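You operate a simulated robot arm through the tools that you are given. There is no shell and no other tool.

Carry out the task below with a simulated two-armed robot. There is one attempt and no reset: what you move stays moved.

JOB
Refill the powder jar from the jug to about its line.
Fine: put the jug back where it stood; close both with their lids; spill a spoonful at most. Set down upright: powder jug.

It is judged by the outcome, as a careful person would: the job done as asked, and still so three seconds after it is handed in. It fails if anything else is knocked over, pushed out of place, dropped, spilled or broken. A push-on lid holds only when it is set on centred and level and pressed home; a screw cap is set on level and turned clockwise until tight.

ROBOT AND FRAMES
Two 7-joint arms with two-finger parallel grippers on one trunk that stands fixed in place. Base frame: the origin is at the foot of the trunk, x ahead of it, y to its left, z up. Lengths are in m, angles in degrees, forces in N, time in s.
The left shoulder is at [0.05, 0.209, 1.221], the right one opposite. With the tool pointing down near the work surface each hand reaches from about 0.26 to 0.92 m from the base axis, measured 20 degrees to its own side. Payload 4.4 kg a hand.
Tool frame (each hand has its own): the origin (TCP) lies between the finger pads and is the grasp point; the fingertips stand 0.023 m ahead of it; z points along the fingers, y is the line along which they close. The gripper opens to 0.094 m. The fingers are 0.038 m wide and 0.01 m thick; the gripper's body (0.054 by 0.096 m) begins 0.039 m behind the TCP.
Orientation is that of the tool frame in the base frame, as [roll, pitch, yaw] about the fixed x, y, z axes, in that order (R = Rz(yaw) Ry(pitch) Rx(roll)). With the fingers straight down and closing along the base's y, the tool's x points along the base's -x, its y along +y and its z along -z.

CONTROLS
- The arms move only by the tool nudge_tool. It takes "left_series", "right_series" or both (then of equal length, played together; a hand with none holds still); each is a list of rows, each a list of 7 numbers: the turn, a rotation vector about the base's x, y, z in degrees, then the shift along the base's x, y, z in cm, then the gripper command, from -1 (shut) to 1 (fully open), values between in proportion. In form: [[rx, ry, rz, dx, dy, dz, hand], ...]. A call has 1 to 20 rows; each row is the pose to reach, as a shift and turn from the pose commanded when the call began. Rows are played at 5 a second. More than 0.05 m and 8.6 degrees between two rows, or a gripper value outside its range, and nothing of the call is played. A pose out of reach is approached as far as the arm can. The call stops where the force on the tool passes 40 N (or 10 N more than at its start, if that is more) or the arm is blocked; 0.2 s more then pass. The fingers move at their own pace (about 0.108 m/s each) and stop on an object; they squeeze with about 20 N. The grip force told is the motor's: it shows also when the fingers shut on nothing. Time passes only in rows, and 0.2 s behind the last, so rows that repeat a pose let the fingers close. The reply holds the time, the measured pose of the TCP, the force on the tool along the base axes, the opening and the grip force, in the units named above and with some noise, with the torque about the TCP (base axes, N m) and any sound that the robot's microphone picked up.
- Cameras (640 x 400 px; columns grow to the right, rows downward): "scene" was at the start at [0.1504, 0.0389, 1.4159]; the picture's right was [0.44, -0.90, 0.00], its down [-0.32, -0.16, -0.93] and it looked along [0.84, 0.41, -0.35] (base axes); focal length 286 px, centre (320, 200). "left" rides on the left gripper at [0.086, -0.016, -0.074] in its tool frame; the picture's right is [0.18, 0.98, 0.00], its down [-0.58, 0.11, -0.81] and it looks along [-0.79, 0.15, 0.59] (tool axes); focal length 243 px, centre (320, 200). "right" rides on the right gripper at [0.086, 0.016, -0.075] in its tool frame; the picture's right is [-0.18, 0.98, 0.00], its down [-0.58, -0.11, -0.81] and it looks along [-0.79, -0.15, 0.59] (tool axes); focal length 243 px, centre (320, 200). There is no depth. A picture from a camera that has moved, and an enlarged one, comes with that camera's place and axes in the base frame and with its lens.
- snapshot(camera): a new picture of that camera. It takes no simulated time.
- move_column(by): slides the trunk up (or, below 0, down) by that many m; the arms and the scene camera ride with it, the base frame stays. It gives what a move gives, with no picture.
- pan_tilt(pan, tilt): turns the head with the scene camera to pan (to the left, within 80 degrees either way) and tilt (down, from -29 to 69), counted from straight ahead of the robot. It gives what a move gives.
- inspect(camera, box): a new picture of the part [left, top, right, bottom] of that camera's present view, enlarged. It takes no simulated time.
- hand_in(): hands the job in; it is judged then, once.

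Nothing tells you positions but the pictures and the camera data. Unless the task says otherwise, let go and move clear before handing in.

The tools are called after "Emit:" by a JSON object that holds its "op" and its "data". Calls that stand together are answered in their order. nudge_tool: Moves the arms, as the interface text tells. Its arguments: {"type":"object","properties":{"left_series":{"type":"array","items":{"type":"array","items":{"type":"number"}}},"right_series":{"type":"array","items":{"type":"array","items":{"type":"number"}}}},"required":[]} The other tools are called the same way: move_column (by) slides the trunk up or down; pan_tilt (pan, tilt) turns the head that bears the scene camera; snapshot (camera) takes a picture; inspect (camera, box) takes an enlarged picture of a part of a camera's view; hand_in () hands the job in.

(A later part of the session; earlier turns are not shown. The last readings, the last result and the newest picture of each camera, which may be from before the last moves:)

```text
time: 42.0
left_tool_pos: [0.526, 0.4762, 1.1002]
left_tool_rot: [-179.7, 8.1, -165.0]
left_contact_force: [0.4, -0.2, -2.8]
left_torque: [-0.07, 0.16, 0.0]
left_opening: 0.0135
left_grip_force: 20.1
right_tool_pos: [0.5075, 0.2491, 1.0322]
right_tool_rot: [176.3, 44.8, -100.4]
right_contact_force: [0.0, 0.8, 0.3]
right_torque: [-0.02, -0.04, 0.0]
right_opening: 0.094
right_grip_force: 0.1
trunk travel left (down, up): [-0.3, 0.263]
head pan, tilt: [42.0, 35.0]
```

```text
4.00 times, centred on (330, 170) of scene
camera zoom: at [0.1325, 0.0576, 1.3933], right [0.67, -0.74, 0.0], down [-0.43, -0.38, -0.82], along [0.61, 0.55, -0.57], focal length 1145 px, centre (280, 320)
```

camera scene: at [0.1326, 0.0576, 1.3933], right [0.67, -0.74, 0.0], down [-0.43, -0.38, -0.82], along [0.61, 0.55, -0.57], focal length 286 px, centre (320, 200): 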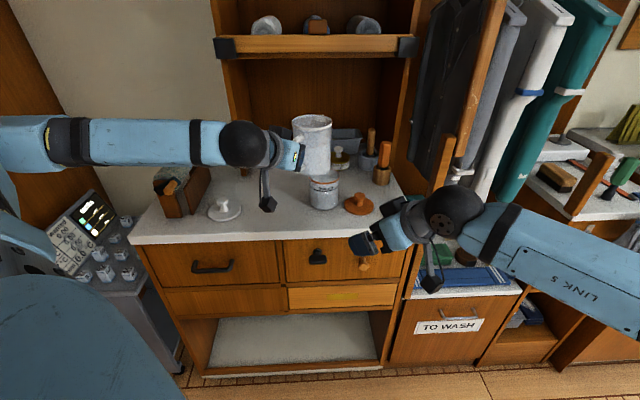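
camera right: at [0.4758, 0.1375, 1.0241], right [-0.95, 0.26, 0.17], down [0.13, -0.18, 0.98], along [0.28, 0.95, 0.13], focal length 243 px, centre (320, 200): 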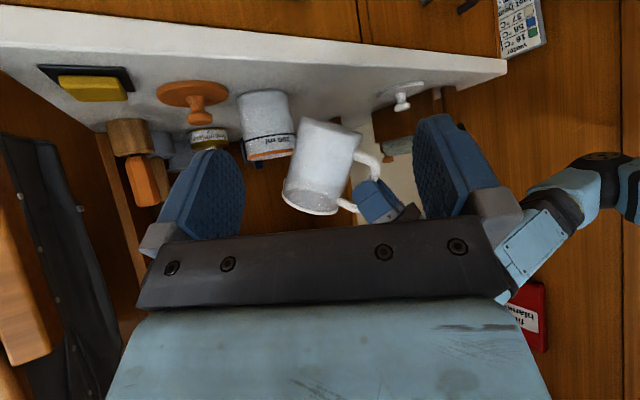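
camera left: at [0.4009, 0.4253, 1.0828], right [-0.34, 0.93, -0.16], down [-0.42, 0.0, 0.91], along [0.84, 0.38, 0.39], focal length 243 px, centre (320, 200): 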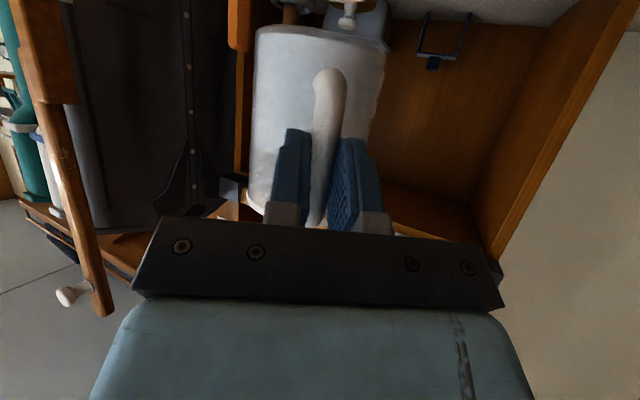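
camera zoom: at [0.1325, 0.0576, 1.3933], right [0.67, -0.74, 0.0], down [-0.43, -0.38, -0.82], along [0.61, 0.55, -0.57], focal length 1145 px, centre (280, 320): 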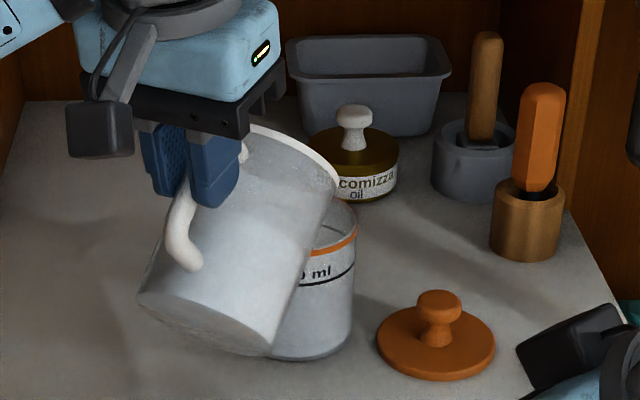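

Flow has settled at 52° and the jar level rose further. I'll go on to 58° slowly, pivoting about the spout.

Emit:
{"op": "nudge_tool", "data": {"left_series": [[-0.26, 0.97, 0, 0.14, 0.03, 0.22, -1], [-0.52, 1.93, 0, 0.28, 0.07, 0.43, -1], [-0.79, 2.9, 0, 0.42, 0.1, 0.63, -1], [-1.05, 3.86, 0, 0.57, 0.14, 0.83, -1], [-1.31, 4.82, 0, 0.71, 0.17, 1.03, -1], [-1.57, 5.79, 0, 0.85, 0.2, 1.22, -1], [-1.57, 5.79, 0, 0.85, 0.2, 1.22, -1], [-1.57, 5.79, 0, 0.85, 0.2, 1.22, -1]]}}

Emit:
{"op": "inspect", "data": {"camera": "right", "box": [220, 70, 400, 230]}}

Emit:
{"op": "inspect", "data": {"camera": "right", "box": [236, 86, 296, 146]}}

```text
time: 43.8
left_tool_pos: [0.5342, 0.4769, 1.1132]
left_tool_rot: [-179.8, 2.0, -164.9]
left_contact_force: [0.6, -0.2, -4.7]
left_torque: [-0.03, 0.14, -0.01]
left_opening: 0.0135
left_grip_force: 19.9
right_tool_pos: [0.5083, 0.2478, 1.0314]
right_tool_rot: [176.3, 44.8, -100.3]
right_contact_force: [0.2, 0.2, 0.4]
right_torque: [-0.02, -0.03, 0.03]
right_opening: 0.094
right_grip_force: 0.0
trunk travel left (down, up): [-0.3, 0.263]
head pan, tilt: [42.0, 35.0]
```

```text
2.50 times, centred on (310, 150) of right
camera zoom: at [0.4757, 0.1375, 1.0242], right [-0.95, 0.26, 0.17], down [0.13, -0.18, 0.98], along [0.28, 0.95, 0.13], focal length 606 px, centre (345, 325)
```

zoom: 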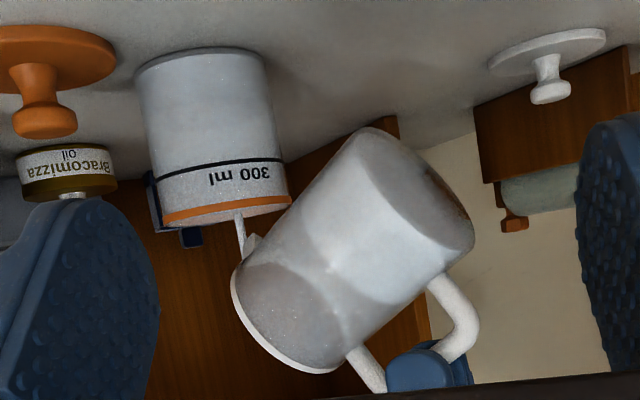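

```text
6.67 times, centred on (266, 116) of right
camera zoom: at [0.4757, 0.1375, 1.0242], right [-0.95, 0.26, 0.17], down [0.13, -0.18, 0.98], along [0.28, 0.95, 0.13], focal length 1618 px, centre (680, 760)
```

zoom: 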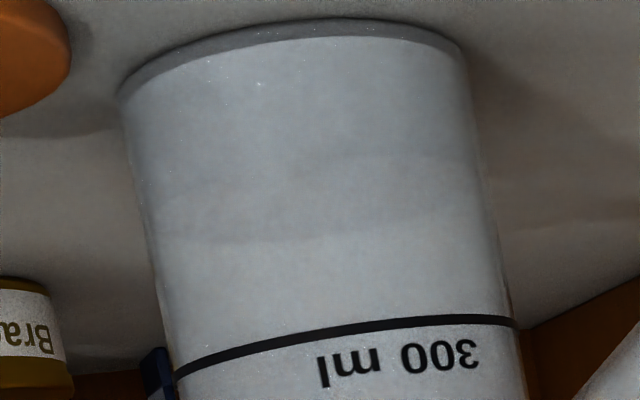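

The level is at about z=0.929 (line 0.969), still streaming neatly into the jar. I'll continue to 63°.

Emit:
{"op": "nudge_tool", "data": {"left_series": [[-0.26, 0.97, 0, 0.17, 0.04, 0.2, -1], [-0.52, 1.93, 0, 0.33, 0.09, 0.39, -1], [-0.79, 2.9, 0, 0.5, 0.13, 0.58, -1], [-1.05, 3.86, 0, 0.67, 0.18, 0.77, -1], [-1.31, 4.82, 0, 0.83, 0.22, 0.96, -1], [-1.31, 4.82, 0, 0.83, 0.22, 0.96, -1]]}}

Emit:
{"op": "inspect", "data": {"camera": "right", "box": [220, 70, 400, 230]}}

Emit:
{"op": "inspect", "data": {"camera": "right", "box": [236, 86, 296, 146]}}

Emit:
{"op": "inspect", "data": {"camera": "scene", "box": [290, 140, 370, 215]}}

```text
time: 45.2
left_tool_pos: [0.5423, 0.4788, 1.1216]
left_tool_rot: [-179.7, -3.0, -164.7]
left_contact_force: [0.2, -0.6, -3.5]
left_torque: [-0.04, 0.07, 0.0]
left_opening: 0.0134
left_grip_force: 20.4
right_tool_pos: [0.5075, 0.2483, 1.0317]
right_tool_rot: [176.2, 44.9, -100.2]
right_contact_force: [0.4, 0.4, 0.3]
right_torque: [0.01, 0.02, -0.02]
right_opening: 0.0937
right_grip_force: 0.0
trunk travel left (down, up): [-0.3, 0.263]
head pan, tilt: [42.0, 35.0]
```

```text
2.50 times, centred on (310, 150) of right
camera zoom: at [0.4757, 0.1375, 1.0242], right [-0.95, 0.26, 0.17], down [0.13, -0.18, 0.98], along [0.28, 0.95, 0.13], focal length 606 px, centre (345, 325)
```

zoom: 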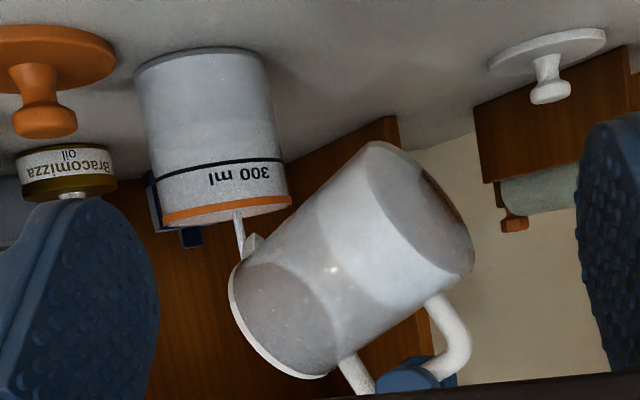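

```text
6.67 times, centred on (266, 116) of right
camera zoom: at [0.4757, 0.1375, 1.0242], right [-0.95, 0.26, 0.17], down [0.13, -0.18, 0.98], along [0.28, 0.95, 0.13], focal length 1618 px, centre (680, 760)
```

zoom: 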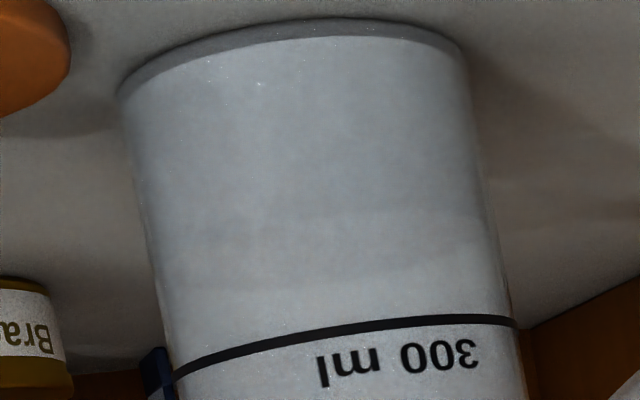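

```text
5.33 times, centred on (330, 178) of scene
camera zoom: at [0.1324, 0.0575, 1.3933], right [0.67, -0.74, 0.0], down [-0.43, -0.38, -0.82], along [0.61, 0.55, -0.57], focal length 1526 px, centre (267, 320)
```

zoom: 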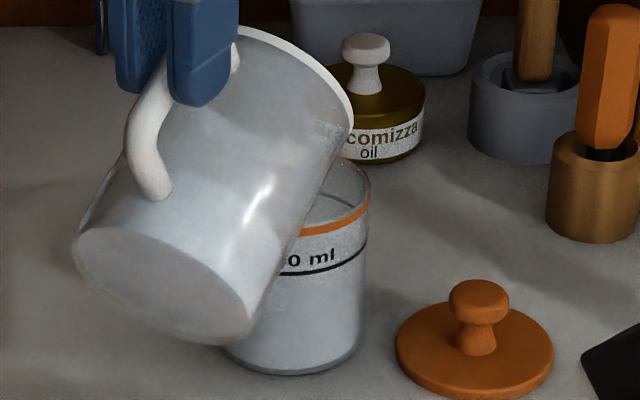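

The level is at about z=0.941, roughly 60% of the way to the line, and the stream is clean. I'll continue to 67°.

Emit:
{"op": "nudge_tool", "data": {"left_series": [[-0.26, 0.97, 0, 0.18, 0.05, 0.18, -1], [-0.52, 1.93, 0, 0.36, 0.1, 0.36, -1], [-0.79, 2.9, 0, 0.54, 0.15, 0.54, -1], [-1.05, 3.86, 0, 0.73, 0.2, 0.71, -1], [-1.05, 3.86, 0, 0.73, 0.2, 0.71, -1]]}}

Emit:
{"op": "inspect", "data": {"camera": "right", "box": [220, 70, 400, 230]}}

Emit:
{"op": "inspect", "data": {"camera": "right", "box": [236, 86, 296, 146]}}

```text
time: 46.4
left_tool_pos: [0.5503, 0.4817, 1.1292]
left_tool_rot: [-179.6, -7.0, -164.8]
left_contact_force: [-0.4, -0.4, -2.4]
left_torque: [-0.03, 0.05, -0.01]
left_opening: 0.0137
left_grip_force: 20.3
right_tool_pos: [0.507, 0.2477, 1.0327]
right_tool_rot: [176.3, 45.0, -100.3]
right_contact_force: [0.3, -0.3, 0.0]
right_torque: [-0.01, 0.0, 0.02]
right_opening: 0.094
right_grip_force: 0.0
trunk travel left (down, up): [-0.3, 0.263]
head pan, tilt: [42.0, 35.0]
```

```text
2.50 times, centred on (310, 150) of right
camera zoom: at [0.4757, 0.1375, 1.0242], right [-0.95, 0.26, 0.17], down [0.13, -0.18, 0.98], along [0.28, 0.95, 0.13], focal length 606 px, centre (345, 325)
```

zoom: 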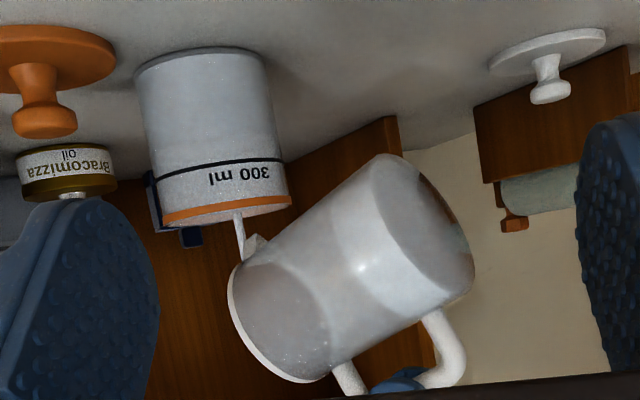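

```text
6.67 times, centred on (266, 116) of right
camera zoom: at [0.4757, 0.1375, 1.0242], right [-0.95, 0.26, 0.17], down [0.13, -0.18, 0.98], along [0.28, 0.95, 0.13], focal length 1618 px, centre (680, 760)
```

zoom: 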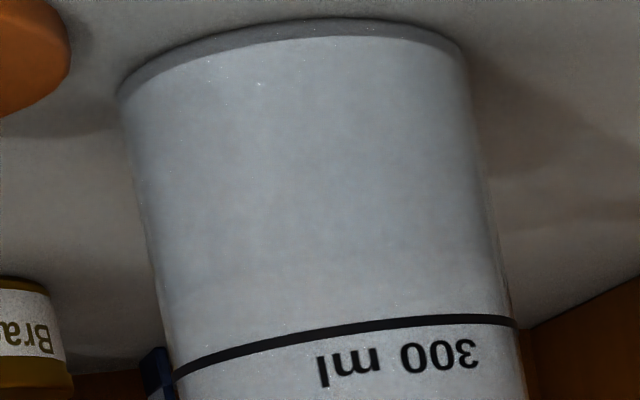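

Emit:
{"op": "inspect", "data": {"camera": "right", "box": [240, 112, 300, 168]}}

Emit:
{"op": "inspect", "data": {"camera": "scene", "box": [320, 165, 360, 210]}}

```text
7.14 times, centred on (270, 140) of right
camera zoom: at [0.4757, 0.1375, 1.0242], right [-0.95, 0.26, 0.17], down [0.13, -0.18, 0.98], along [0.28, 0.95, 0.13], focal length 1733 px, centre (677, 629)
```

zoom: 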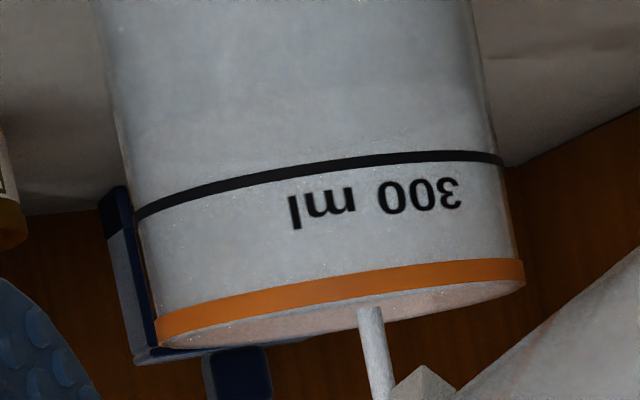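

```text
8.89 times, centred on (340, 188) of scene
camera zoom: at [0.1324, 0.0575, 1.3933], right [0.67, -0.74, 0.0], down [-0.43, -0.38, -0.82], along [0.61, 0.55, -0.57], focal length 2544 px, centre (142, 311)
```

zoom: 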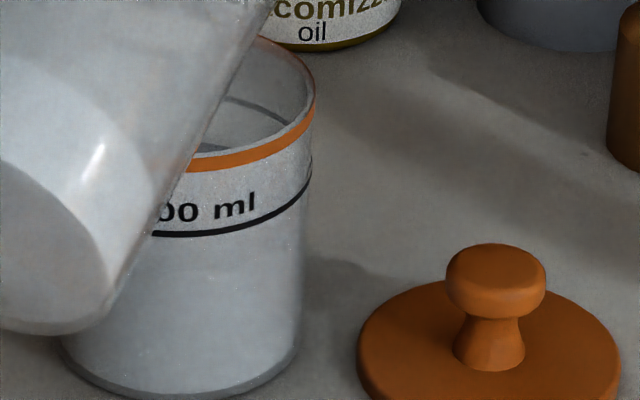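

The surface is at roughly z=0.949 and the scene view now shows it inside the mouth. I'll continue to 71°.

Emit:
{"op": "nudge_tool", "data": {"left_series": [[-0.26, 0.97, 0, 0.19, 0.05, 0.17, -1], [-0.52, 1.93, 0, 0.38, 0.1, 0.33, -1], [-0.79, 2.9, 0, 0.57, 0.15, 0.48, -1], [-1.05, 3.86, 0, 0.77, 0.21, 0.63, -1], [-1.05, 3.86, 0, 0.77, 0.21, 0.63, -1]]}}

Emit:
{"op": "inspect", "data": {"camera": "right", "box": [240, 112, 300, 168]}}

Emit:
{"op": "inspect", "data": {"camera": "right", "box": [220, 70, 400, 230]}}

Emit:
{"op": "inspect", "data": {"camera": "scene", "box": [320, 165, 360, 210]}}

```text
time: 47.6
left_tool_pos: [0.5564, 0.4843, 1.1368]
left_tool_rot: [-179.6, -11.0, -164.9]
left_contact_force: [-0.2, 1.1, -1.5]
left_torque: [-0.03, 0.02, -0.03]
left_opening: 0.0133
left_grip_force: 19.9
right_tool_pos: [0.508, 0.2479, 1.0321]
right_tool_rot: [176.3, 44.9, -100.3]
right_contact_force: [-0.4, -0.2, -0.7]
right_torque: [-0.01, -0.03, 0.0]
right_opening: 0.0939
right_grip_force: 0.1
trunk travel left (down, up): [-0.3, 0.263]
head pan, tilt: [42.0, 35.0]
```

```text
7.14 times, centred on (270, 140) of right
camera zoom: at [0.4756, 0.1375, 1.0242], right [-0.95, 0.26, 0.17], down [0.13, -0.18, 0.98], along [0.28, 0.95, 0.13], focal length 1733 px, centre (677, 629)
```

zoom: 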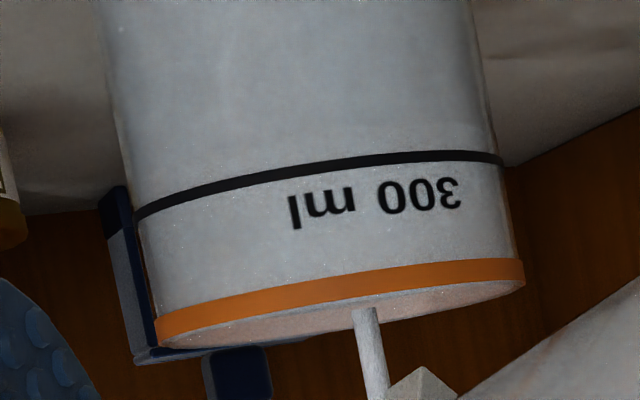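

```text
2.50 times, centred on (310, 150) of right
camera zoom: at [0.4756, 0.1375, 1.0242], right [-0.95, 0.26, 0.17], down [0.13, -0.18, 0.98], along [0.28, 0.95, 0.13], focal length 606 px, centre (345, 325)
```

zoom: 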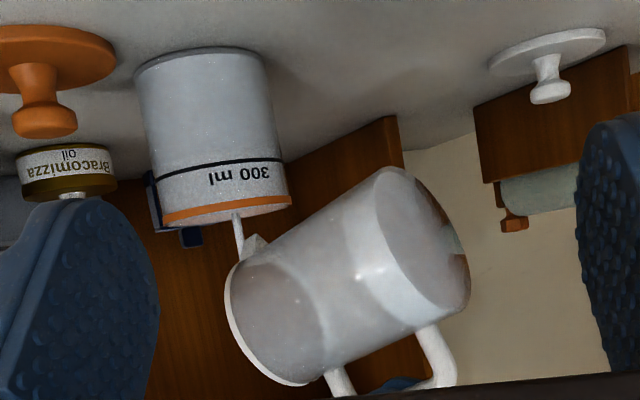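

```text
8.89 times, centred on (340, 188) of scene
camera zoom: at [0.1323, 0.0575, 1.3933], right [0.67, -0.74, 0.0], down [-0.43, -0.38, -0.82], along [0.61, 0.55, -0.57], focal length 2544 px, centre (142, 311)
```

zoom: 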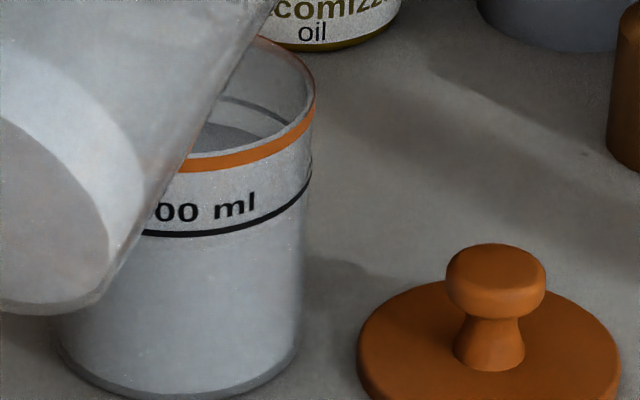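

The surface is now about 7–8 mm under the line, so I'll pour briefly more (0.4 s) at 72°.

Emit:
{"op": "nudge_tool", "data": {"left_series": [[-0.26, 0.97, 0, 0.2, 0.05, 0.15, -1], [-0.26, 0.97, 0, 0.2, 0.05, 0.15, -1]]}}

Emit:
{"op": "inspect", "data": {"camera": "scene", "box": [320, 165, 360, 210]}}

Emit:
{"op": "inspect", "data": {"camera": "right", "box": [240, 112, 300, 168]}}

```text
time: 48.2
left_tool_pos: [0.5587, 0.4853, 1.1367]
left_tool_rot: [-179.7, -12.0, -164.9]
left_contact_force: [-0.3, 0.6, -2.3]
left_torque: [0.04, 0.0, 0.01]
left_opening: 0.0134
left_grip_force: 19.5
right_tool_pos: [0.508, 0.2488, 1.0321]
right_tool_rot: [176.3, 45.0, -100.3]
right_contact_force: [-0.3, -0.4, -0.7]
right_torque: [0.0, -0.01, 0.03]
right_opening: 0.0939
right_grip_force: 0.1
trunk travel left (down, up): [-0.3, 0.263]
head pan, tilt: [42.0, 35.0]
```

```text
8.89 times, centred on (340, 188) of scene
camera zoom: at [0.1323, 0.0575, 1.3933], right [0.67, -0.74, 0.0], down [-0.43, -0.38, -0.82], along [0.61, 0.55, -0.57], focal length 2544 px, centre (142, 311)
```

zoom: 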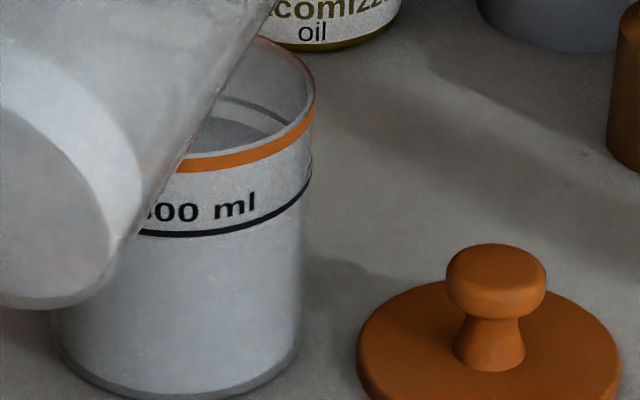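

```text
7.14 times, centred on (270, 140) of right
camera zoom: at [0.4756, 0.1375, 1.0243], right [-0.95, 0.26, 0.17], down [0.13, -0.18, 0.98], along [0.28, 0.95, 0.13], focal length 1733 px, centre (677, 629)
```

zoom: 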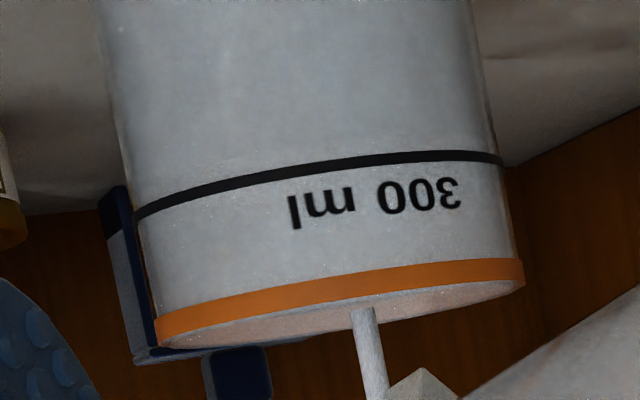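

About 4–5 mm to go, so one more short pour at 73°.

Emit:
{"op": "nudge_tool", "data": {"left_series": [[-0.33, 1.2, 0, 0.24, 0.06, 0.18, -1], [-0.33, 1.2, 0, 0.24, 0.06, 0.18, -1]]}}

Emit:
{"op": "inspect", "data": {"camera": "scene", "box": [325, 165, 357, 190]}}

Emit:
{"op": "inspect", "data": {"camera": "scene", "box": [320, 165, 360, 210]}}

```text
time: 48.8
left_tool_pos: [0.5619, 0.4866, 1.1391]
left_tool_rot: [-179.7, -13.2, -164.9]
left_contact_force: [0.3, -0.6, -2.0]
left_torque: [-0.02, 0.05, 0.01]
left_opening: 0.0134
left_grip_force: 20.1
right_tool_pos: [0.5085, 0.249, 1.0317]
right_tool_rot: [176.2, 44.9, -100.2]
right_contact_force: [0.7, -0.4, -0.6]
right_torque: [0.02, 0.0, -0.02]
right_opening: 0.0941
right_grip_force: 0.0
trunk travel left (down, up): [-0.3, 0.263]
head pan, tilt: [42.0, 35.0]
```

```text
16.00 times, centred on (341, 178) of scene
camera zoom: at [0.1323, 0.0575, 1.3933], right [0.67, -0.74, 0.0], down [-0.43, -0.38, -0.82], along [0.61, 0.55, -0.57], focal length 4578 px, centre (-16, 560)
```

zoom: 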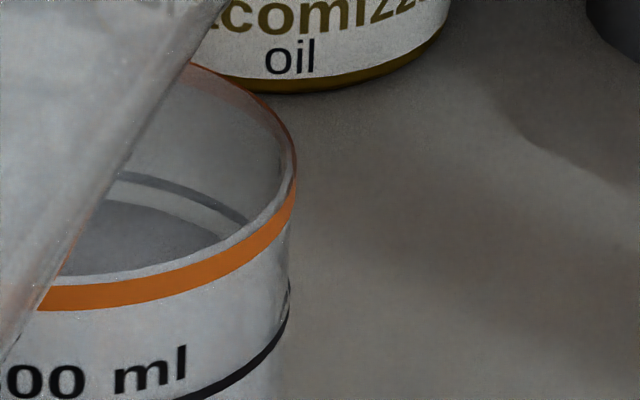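

```text
8.89 times, centred on (340, 188) of scene
camera zoom: at [0.1323, 0.0575, 1.3933], right [0.67, -0.74, 0.0], down [-0.43, -0.38, -0.82], along [0.61, 0.55, -0.57], focal length 2544 px, centre (142, 311)
```

zoom: 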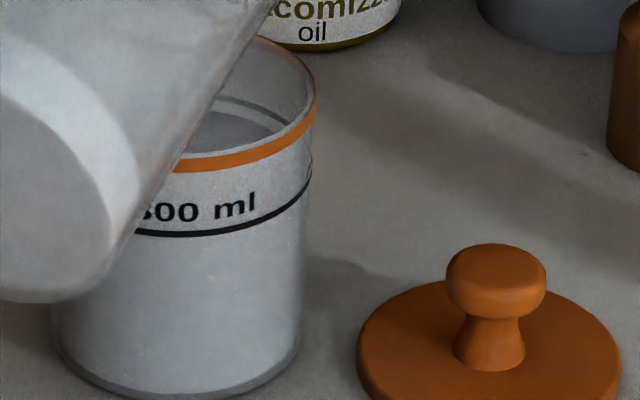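

Only 2–4 mm remain, about what will still run out as I tilt back. I'll hold 0.2 s and then bring the jug back up smoothly with the spout kept over the jar.

Emit:
{"op": "nudge_tool", "data": {"left_series": [[0, 0, 0, 0, 0, 0, -1], [2.15, -7.91, 0, -1.58, -0.43, -1.32, -1], [4.24, -15.63, 0, -2.93, -0.79, -2.3, -1], [6.34, -23.35, 0, -4.07, -1.1, -3.0, -1], [8.44, -31.07, 0, -4.97, -1.34, -4.0, -1], [8.44, -31.07, 0, -4.97, -1.34, -4.0, -1]]}}

Emit:
{"op": "inspect", "data": {"camera": "scene", "box": [310, 160, 360, 210]}}

Emit:
{"op": "inspect", "data": {"camera": "right", "box": [220, 70, 400, 230]}}

Emit:
{"op": "inspect", "data": {"camera": "right", "box": [240, 112, 300, 168]}}

```text
time: 50.2
left_tool_pos: [0.5099, 0.4723, 1.0994]
left_tool_rot: [-179.9, 19.1, -164.9]
left_contact_force: [-0.5, -0.5, -2.2]
left_torque: [-0.03, 0.1, 0.0]
left_opening: 0.0132
left_grip_force: 20.3
right_tool_pos: [0.5075, 0.2479, 1.0327]
right_tool_rot: [176.3, 44.8, -100.3]
right_contact_force: [0.2, 0.3, -0.2]
right_torque: [-0.01, 0.03, 0.02]
right_opening: 0.0941
right_grip_force: 0.1
trunk travel left (down, up): [-0.3, 0.263]
head pan, tilt: [42.0, 35.0]
```

```text
8.00 times, centred on (335, 185) of scene
camera zoom: at [0.1328, 0.0574, 1.3932], right [0.67, -0.74, 0.0], down [-0.43, -0.38, -0.82], along [0.61, 0.55, -0.57], focal length 2289 px, centre (200, 320)
```

zoom: 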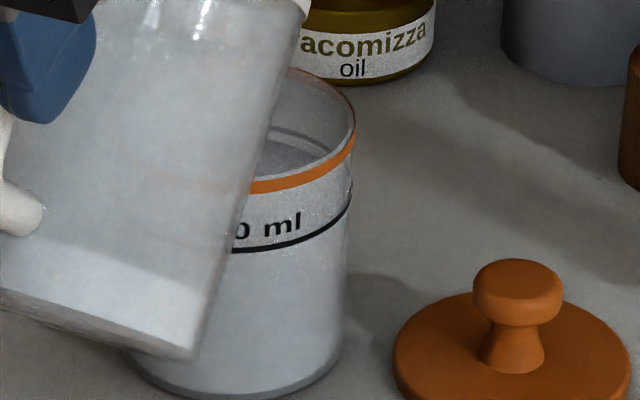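

```text
2.50 times, centred on (310, 150) of right
camera zoom: at [0.4759, 0.1375, 1.024], right [-0.95, 0.26, 0.17], down [0.13, -0.18, 0.98], along [0.28, 0.95, 0.13], focal length 606 px, centre (345, 325)
```

zoom: 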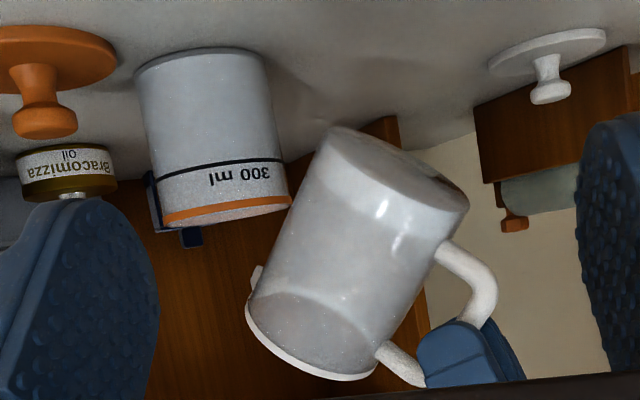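

```text
7.14 times, centred on (270, 140) of right
camera zoom: at [0.4759, 0.1375, 1.024], right [-0.95, 0.26, 0.17], down [0.13, -0.18, 0.98], along [0.28, 0.95, 0.13], focal length 1733 px, centre (677, 629)
```

zoom: 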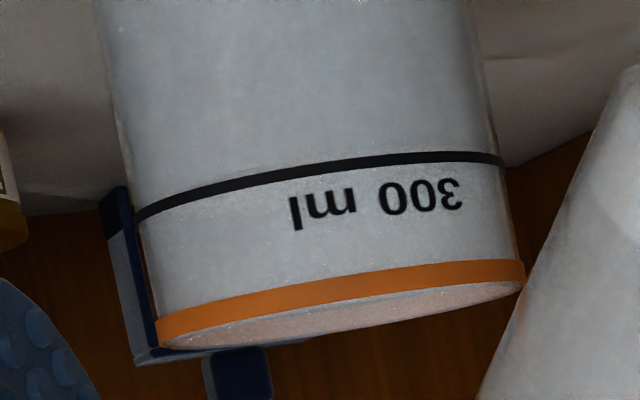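

The stream has stopped with no visible spill, and the jug now weighs about 2.2 N. I'll bring the jug upright and back a bit to see the jar level clearly.

Emit:
{"op": "nudge_tool", "data": {"left_series": [[1.8, -6.6, 0, -0.3, 0, 1, -1], [3.6, -13.2, 0, -0.6, 0, 2, -1], [5.4, -19.8, 0, -1, 0, 3, -1], [7.2, -26.4, 0, -2, 0.5, 4, -1], [9, -33, 0, -3, 1, 4, -1], [10.74, -39.6, 0, -4, 2, 4, -1], [10.74, -39.6, 0, -5, 4, 4, -1], [10.74, -39.6, 0, -5, 6, 4, -1], [10.74, -39.6, 0, -5, 6, 4, -1]]}}

Emit:
{"op": "inspect", "data": {"camera": "scene", "box": [300, 160, 350, 215]}}

Emit:
{"op": "snapshot", "data": {"camera": "scene"}}

Emit:
{"op": "inspect", "data": {"camera": "right", "box": [232, 84, 302, 166]}}

```text
time: 52.2
left_tool_pos: [0.4613, 0.5316, 1.1382]
left_tool_rot: [-179.9, 59.9, -164.9]
left_contact_force: [0.2, 0.7, -2.3]
left_torque: [-0.07, 0.17, -0.03]
left_opening: 0.0136
left_grip_force: 20.0
right_tool_pos: [0.5079, 0.2481, 1.0333]
right_tool_rot: [176.2, 44.9, -100.3]
right_contact_force: [-0.4, 0.1, -0.5]
right_torque: [0.0, 0.01, 0.02]
right_opening: 0.0937
right_grip_force: 0.1
trunk travel left (down, up): [-0.3, 0.263]
head pan, tilt: [42.0, 35.0]
```

```text
7.27 times, centred on (325, 188) of scene
camera zoom: at [0.1323, 0.0573, 1.3933], right [0.67, -0.74, 0.0], down [-0.43, -0.38, -0.82], along [0.61, 0.55, -0.57], focal length 2081 px, centre (284, 291)
```

zoom: 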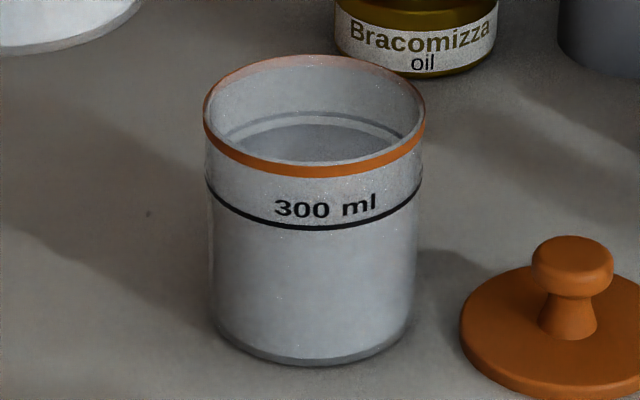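

```text
taken
camera scene: at [0.1323, 0.0573, 1.3933], right [0.67, -0.74, 0.0], down [-0.43, -0.38, -0.82], along [0.61, 0.55, -0.57], focal length 286 px, centre (320, 200)
```

scene: 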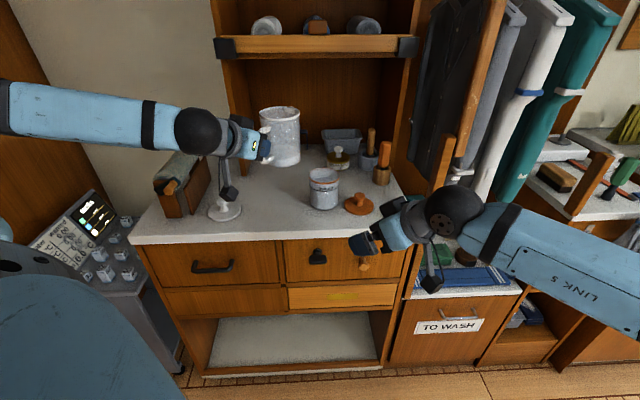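

```text
4.88 times, centred on (267, 125) of right
camera zoom: at [0.4756, 0.1374, 1.0243], right [-0.95, 0.26, 0.17], down [0.13, -0.18, 0.98], along [0.28, 0.95, 0.13], focal length 1184 px, centre (578, 566)
```

zoom: 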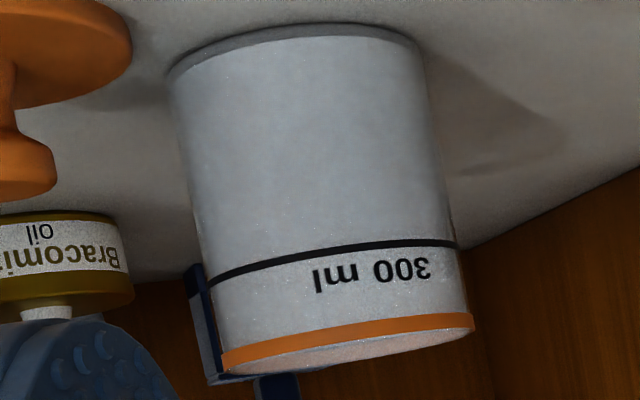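

Emit:
{"op": "inspect", "data": {"camera": "scene", "box": [310, 164, 340, 184]}}

Emit:
{"op": "inspect", "data": {"camera": "right", "box": [245, 120, 300, 155]}}

```text
16.00 times, centred on (325, 174) of scene
camera zoom: at [0.1323, 0.0573, 1.3933], right [0.67, -0.74, 0.0], down [-0.43, -0.38, -0.82], along [0.61, 0.55, -0.57], focal length 4578 px, centre (240, 616)
```

zoom: 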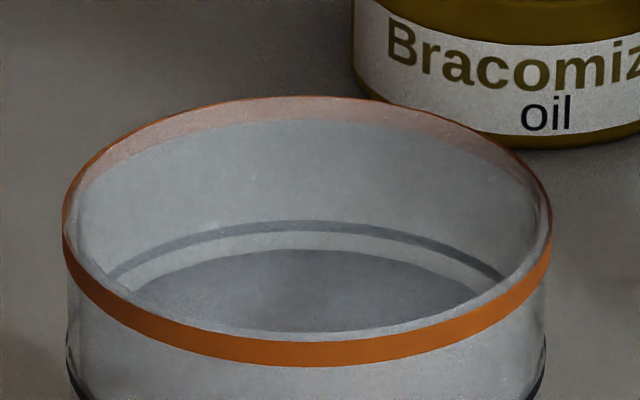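

```text
11.43 times, centred on (272, 138) of right
camera zoom: at [0.4756, 0.1374, 1.0243], right [-0.95, 0.26, 0.17], down [0.13, -0.18, 0.98], along [0.28, 0.95, 0.13], focal length 2773 px, centre (863, 914)
```

zoom: 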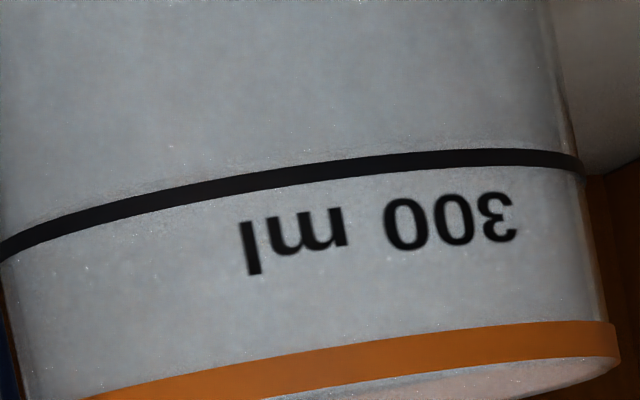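

The level is about 3 mm (≈15 ml) under the line. I'll do a small careful top-up by returning along the same path to 70° first.

Emit:
{"op": "nudge_tool", "data": {"left_series": [[0, 0, 0, 1.5, -2, 0, -1], [0, 0, 0, 3, -4, 0, -1], [-1.82, 6.76, 0, 4.5, -5.5, 0, -1], [-3.65, 13.52, 0, 4.8, -5.9, -0.5, -1], [-5.47, 20.28, 0, 4.85, -5.95, -1.2, -1], [-7.29, 27.03, 0, 4.86, -5.95, -2, -1], [-9.12, 33.79, 0, 4.86, -5.95, -3, -1], [-10.68, 39.59, 0, 4.86, -5.93, -3.9, -1], [-12.76, 47.31, 0, 5.99, -5.6, -2.91, -1], [-14.85, 55.03, 0, 7.13, -5.29, -2.21, -1], [-16.93, 62.76, 0, 8.48, -4.93, -1.23, -1], [-17.6, 65.2, 0, 8.95, -4.8, -0.8, -1], [-18.24, 67.59, 0, 9.42, -4.67, -0.39, -1]]}}

Emit:
{"op": "inspect", "data": {"camera": "right", "box": [220, 70, 400, 230]}}

Emit:
{"op": "inspect", "data": {"camera": "scene", "box": [325, 165, 357, 190]}}

```text
time: 55.0
left_tool_pos: [0.5569, 0.4857, 1.1371]
left_tool_rot: [-179.9, -10.1, -164.8]
left_contact_force: [-0.6, -1.0, -2.5]
left_torque: [0.02, 0.08, 0.0]
left_opening: 0.0133
left_grip_force: 19.9
right_tool_pos: [0.5071, 0.2482, 1.0314]
right_tool_rot: [176.2, 45.0, -100.3]
right_contact_force: [0.4, -0.9, -0.7]
right_torque: [0.04, -0.01, 0.01]
right_opening: 0.0939
right_grip_force: 0.0
trunk travel left (down, up): [-0.3, 0.263]
head pan, tilt: [42.0, 35.0]
```

```text
2.50 times, centred on (310, 150) of right
camera zoom: at [0.4757, 0.1372, 1.0242], right [-0.95, 0.26, 0.17], down [0.13, -0.18, 0.98], along [0.28, 0.95, 0.13], focal length 606 px, centre (345, 325)
```

zoom: 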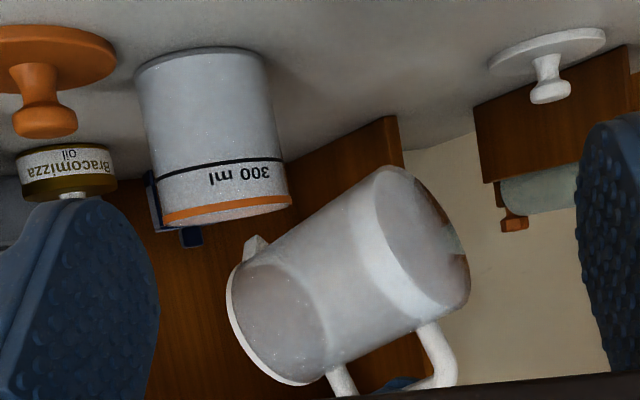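

```text
16.00 times, centred on (341, 178) of scene
camera zoom: at [0.1325, 0.057, 1.3933], right [0.67, -0.74, 0.0], down [-0.43, -0.38, -0.82], along [0.61, 0.55, -0.57], focal length 4578 px, centre (-16, 560)
```

zoom: 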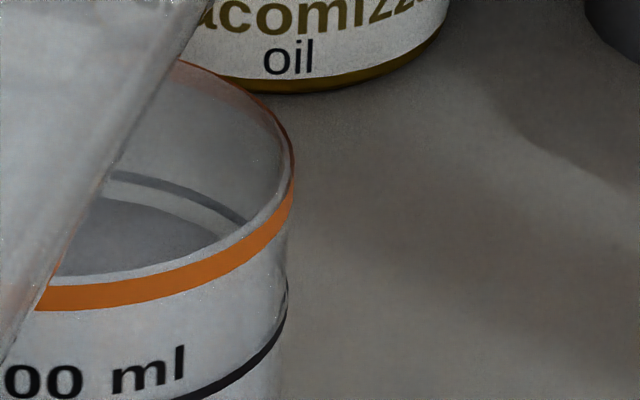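

No flow yet at 70°. I'll tilt on to 73–74° briefly.

Emit:
{"op": "nudge_tool", "data": {"left_series": [[-0.42, 1.55, 0, 0.32, 0.09, 0.24, -1], [-0.83, 3.09, 0, 0.64, 0.17, 0.48, -1], [-1.0, 3.7, 0, 0.77, 0.2, 0.57, -1]]}}

Emit:
{"op": "inspect", "data": {"camera": "right", "box": [220, 70, 400, 230]}}

Emit:
{"op": "inspect", "data": {"camera": "scene", "box": [325, 165, 357, 190]}}

```text
time: 55.8
left_tool_pos: [0.564, 0.4878, 1.1403]
left_tool_rot: [-179.8, -13.8, -164.9]
left_contact_force: [0.7, 0.2, -2.1]
left_torque: [-0.02, 0.01, 0.01]
left_opening: 0.0133
left_grip_force: 19.9
right_tool_pos: [0.5085, 0.2482, 1.0307]
right_tool_rot: [176.3, 44.9, -100.3]
right_contact_force: [0.6, -0.4, 0.5]
right_torque: [0.0, -0.01, 0.0]
right_opening: 0.0941
right_grip_force: 0.0
trunk travel left (down, up): [-0.3, 0.263]
head pan, tilt: [42.0, 35.0]
```

```text
2.50 times, centred on (310, 150) of right
camera zoom: at [0.4757, 0.1374, 1.0242], right [-0.95, 0.26, 0.17], down [0.13, -0.18, 0.98], along [0.28, 0.95, 0.13], focal length 606 px, centre (345, 325)
```

zoom: 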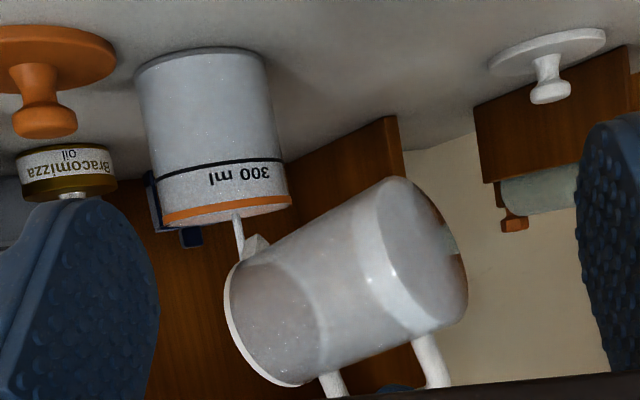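

```text
16.00 times, centred on (341, 178) of scene
camera zoom: at [0.1324, 0.0574, 1.3933], right [0.67, -0.74, 0.0], down [-0.43, -0.38, -0.82], along [0.61, 0.55, -0.57], focal length 4578 px, centre (-16, 560)
```

zoom: 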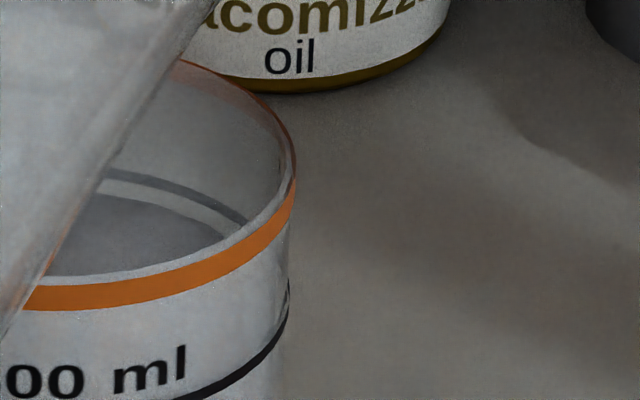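

It is flowing again. I'll hold 0.4 s, then tilt back as before.

Emit:
{"op": "nudge_tool", "data": {"left_series": [[0, 0, 0, 0, 0, 0, -1], [0, 0, 0, 0, 0, 0, -1], [2.15, -7.91, 0, -1.6, -0.43, -1.32, -1], [4.24, -15.63, 0, -2.95, -0.79, -2.3, -1], [6.34, -23.35, 0, -4.1, -1.1, -3.0, -1], [8.44, -31.07, 0, -5.0, -1.34, -4.0, -1], [8.44, -31.07, 0, -5.0, -1.34, -4.0, -1]]}}

Emit:
{"op": "nudge_tool", "data": {"left_series": [[1.8, -6.6, 0, -0.3, 0, 1, -1], [3.6, -13.2, 0, -0.6, 0, 2, -1], [5.4, -19.8, 0, -1, 0, 3, -1], [7.2, -26.4, 0, -2, 0.5, 4, -1], [9, -33, 0, -3, 1, 4, -1], [10.87, -40.1, 0, -4, 2, 4, -1], [10.87, -40.1, 0, -5, 4, 4, -1], [10.87, -40.1, 0, -5, 6, 4, -1], [10.87, -40.1, 0, -5, 6, 4, -1]]}}

Emit:
{"op": "inspect", "data": {"camera": "scene", "box": [310, 164, 340, 184]}}

Emit:
{"op": "inspect", "data": {"camera": "right", "box": [245, 120, 300, 155]}}

Emit:
{"op": "inspect", "data": {"camera": "scene", "box": [220, 100, 400, 220]}}

```text
time: 57.4
left_tool_pos: [0.5145, 0.4754, 1.1013]
left_tool_rot: [-179.9, 18.5, -164.8]
left_contact_force: [0.0, 0.3, -2.2]
left_torque: [-0.02, 0.13, -0.01]
left_opening: 0.0134
left_grip_force: 19.7
right_tool_pos: [0.508, 0.2474, 1.0324]
right_tool_rot: [176.2, 44.9, -100.3]
right_contact_force: [1.2, 0.7, 0.4]
right_torque: [-0.01, 0.01, -0.03]
right_opening: 0.094
right_grip_force: 0.0
trunk travel left (down, up): [-0.3, 0.263]
head pan, tilt: [42.0, 35.0]
```

```text
time: 59.4
left_tool_pos: [0.4641, 0.5336, 1.1402]
left_tool_rot: [180.0, 59.9, -164.8]
left_contact_force: [0.5, -0.4, -1.7]
left_torque: [0.0, 0.17, 0.0]
left_opening: 0.0134
left_grip_force: 19.9
right_tool_pos: [0.5076, 0.2479, 1.0321]
right_tool_rot: [176.3, 44.9, -100.3]
right_contact_force: [0.7, 0.7, -0.2]
right_torque: [0.04, -0.02, -0.02]
right_opening: 0.0942
right_grip_force: 0.1
trunk travel left (down, up): [-0.3, 0.263]
head pan, tilt: [42.0, 35.0]
```

```text
16.00 times, centred on (325, 174) of scene
camera zoom: at [0.1323, 0.0573, 1.3933], right [0.67, -0.74, 0.0], down [-0.43, -0.38, -0.82], along [0.61, 0.55, -0.57], focal length 4578 px, centre (240, 616)
```

zoom: 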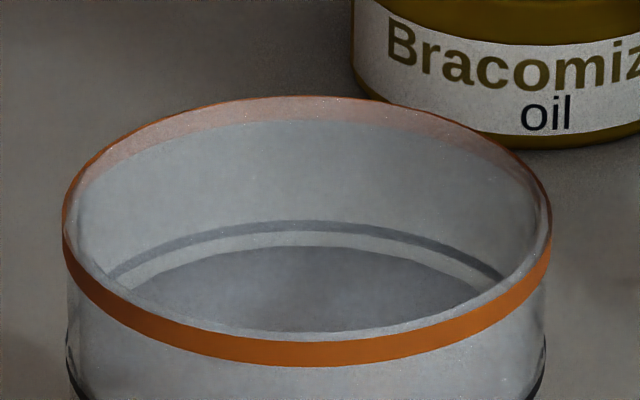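

```text
11.43 times, centred on (272, 138) of right
camera zoom: at [0.4756, 0.1374, 1.0242], right [-0.95, 0.26, 0.17], down [0.13, -0.18, 0.98], along [0.28, 0.95, 0.13], focal length 2773 px, centre (863, 914)
```

zoom: 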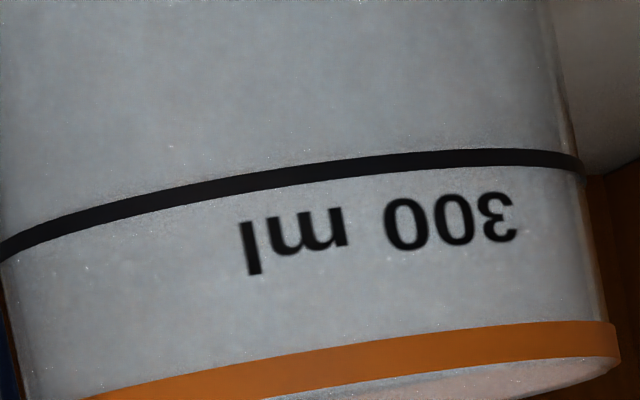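

```text
3.33 times, centred on (310, 160) of scene
camera zoom: at [0.1323, 0.0573, 1.3933], right [0.67, -0.74, 0.0], down [-0.43, -0.38, -0.82], along [0.61, 0.55, -0.57], focal length 954 px, centre (353, 333)
```

zoom: 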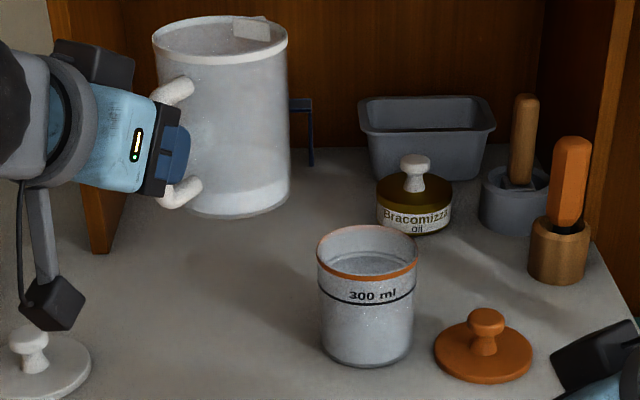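

The level is within about 2–2.5 mm of the line, about 96% of it, and there is no visible spill. I'll leave it there and return the jug over its original spot.

Emit:
{"op": "nudge_tool", "data": {"left_series": [[0, 0, 4.5, 0.5, 1.2, 0, -1], [0, 0, 9, 1, 2.4, 0, -1], [0, 0, 13.5, 1.6, 3.6, 0, -1], [0, 0, 18, 2.1, 4.8, 0, -1], [0, 0, 22.5, 2.6, 6, 0, -1], [0, 0, 26.9, 3.15, 7, 0, -1], [0, 0, 26.9, 3.15, 7, -2, -1], [0, 0, 26.9, 3.15, 7, -5, -1], [0, 0, 26.9, 3.15, 7, -8, -1], [0, 0, 26.9, 3.15, 7, -11, -1], [0, 0, 26.9, 3.15, 7, -13, -1], [0, 0, 26.9, 3.15, 7, -14, -1], [0, 0, 26.9, 3.15, 7, -14, -1]]}}

Emit:
{"op": "inspect", "data": {"camera": "right", "box": [300, 40, 460, 180]}}

Emit:
{"op": "snapshot", "data": {"camera": "left"}}

```text
time: 62.2
left_tool_pos: [0.4943, 0.604, 1.0002]
left_tool_rot: [180.0, 59.9, -138.1]
left_contact_force: [0.4, -0.2, -1.9]
left_torque: [-0.13, 0.15, 0.0]
left_opening: 0.0134
left_grip_force: 20.4
right_tool_pos: [0.5082, 0.2491, 1.0312]
right_tool_rot: [176.3, 45.0, -100.3]
right_contact_force: [0.3, -0.1, -0.8]
right_torque: [-0.01, 0.0, -0.05]
right_opening: 0.094
right_grip_force: 0.1
trunk travel left (down, up): [-0.3, 0.263]
head pan, tilt: [42.0, 35.0]
```

```text
2.86 times, centred on (380, 110) of right
camera zoom: at [0.4756, 0.1374, 1.0243], right [-0.95, 0.26, 0.17], down [0.13, -0.18, 0.98], along [0.28, 0.95, 0.13], focal length 693 px, centre (149, 457)
```

zoom: 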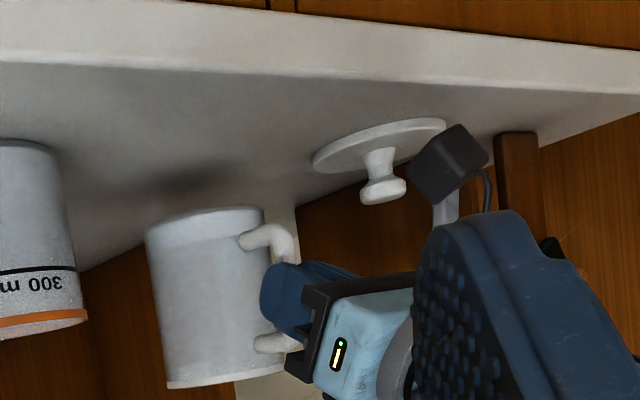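

```text
taken
camera left: at [0.4244, 0.5188, 0.9622], right [-0.73, 0.67, -0.16], down [-0.38, -0.19, 0.91], along [0.58, 0.72, 0.39], focal length 243 px, centre (320, 200)
```

left: 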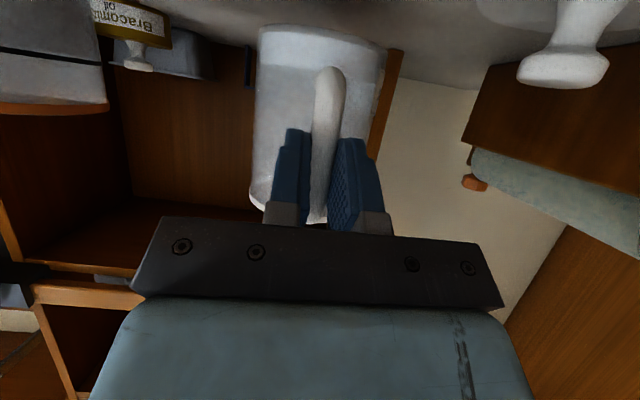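

Position matches home within about 1.5 mm. I'll correct that and lower slowly to contact.

Emit:
{"op": "nudge_tool", "data": {"left_series": [[0, 0, 0.1, 0.08, 0, -0.7, -1], [0, 0, 0.2, 0.15, -0.02, -1.4, -1], [0, 0, 0.2, 0.15, -0.02, -2.1, -1], [0, 0, 0.2, 0.15, -0.02, -2.5, -1], [0, 0, 0.2, 0.15, -0.02, -2.8, -1], [0, 0, 0.2, 0.15, -0.02, -2.95, -1], [0, 0, 0.2, 0.15, -0.02, -3.05, -1], [0, 0, 0.2, 0.15, -0.02, -3.05, -1]]}}

Emit:
{"op": "inspect", "data": {"camera": "right", "box": [300, 40, 460, 180]}}

```text
time: 64.0
left_tool_pos: [0.4979, 0.6029, 0.9723]
left_tool_rot: [-180.0, 60.0, -137.9]
left_contact_force: [0.3, 0.7, 4.1]
left_torque: [0.45, -0.5, -0.01]
left_opening: 0.0134
left_grip_force: 20.1
right_tool_pos: [0.5065, 0.2491, 1.0315]
right_tool_rot: [176.4, 44.9, -100.3]
right_contact_force: [0.6, 0.2, 0.4]
right_torque: [0.0, 0.02, 0.02]
right_opening: 0.094
right_grip_force: 0.0
trunk travel left (down, up): [-0.3, 0.263]
head pan, tilt: [42.0, 35.0]
```

```text
2.86 times, centred on (380, 110) of right
camera zoom: at [0.4753, 0.137, 1.0246], right [-0.95, 0.26, 0.17], down [0.13, -0.18, 0.98], along [0.28, 0.95, 0.13], focal length 693 px, centre (149, 457)
```

zoom: 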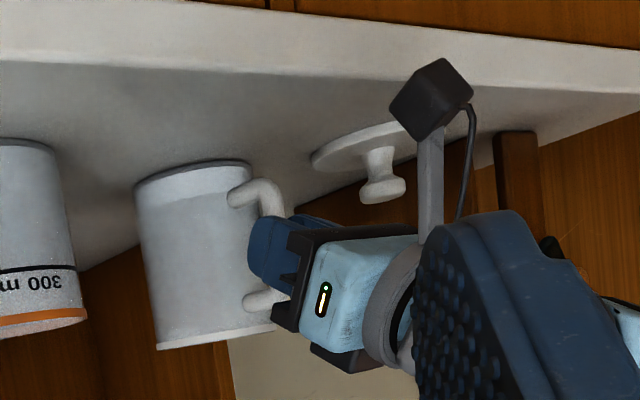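

The far edge of the base touched first: the jug is leaning about 1° forward in the grip. I'll pitch back 1.2° while lowering the last 2–3 mm so it sits flat.

Emit:
{"op": "nudge_tool", "data": {"left_series": [[0.4, -0.45, 0, 0, 0, -0.1, -1], [0.8, -0.89, 0, 0, 0, -0.2, -1], [0.8, -0.89, 0, 0, 0, -0.25, -1], [0.8, -0.89, 0, 0, 0, -0.25, -1]]}}

Emit:
{"op": "inspect", "data": {"camera": "right", "box": [300, 40, 460, 180]}}

```text
time: 65.0
left_tool_pos: [0.4974, 0.6033, 0.9681]
left_tool_rot: [-179.9, 61.2, -137.9]
left_contact_force: [-0.8, -3.1, 7.7]
left_torque: [0.02, -0.11, -0.03]
left_opening: 0.0133
left_grip_force: 20.0
right_tool_pos: [0.5072, 0.2474, 1.0328]
right_tool_rot: [176.3, 45.1, -100.2]
right_contact_force: [0.0, -0.9, 0.0]
right_torque: [0.0, 0.01, -0.03]
right_opening: 0.0938
right_grip_force: 0.1
trunk travel left (down, up): [-0.3, 0.263]
head pan, tilt: [42.0, 35.0]
```

```text
2.86 times, centred on (380, 110) of right
camera zoom: at [0.4749, 0.1365, 1.025], right [-0.95, 0.26, 0.17], down [0.13, -0.18, 0.98], along [0.28, 0.95, 0.14], focal length 693 px, centre (149, 457)
```

zoom: 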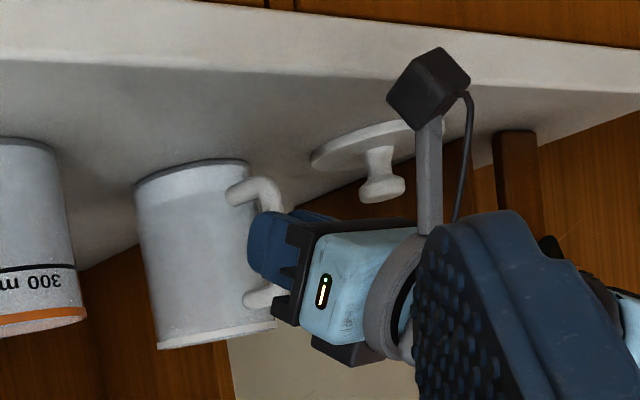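

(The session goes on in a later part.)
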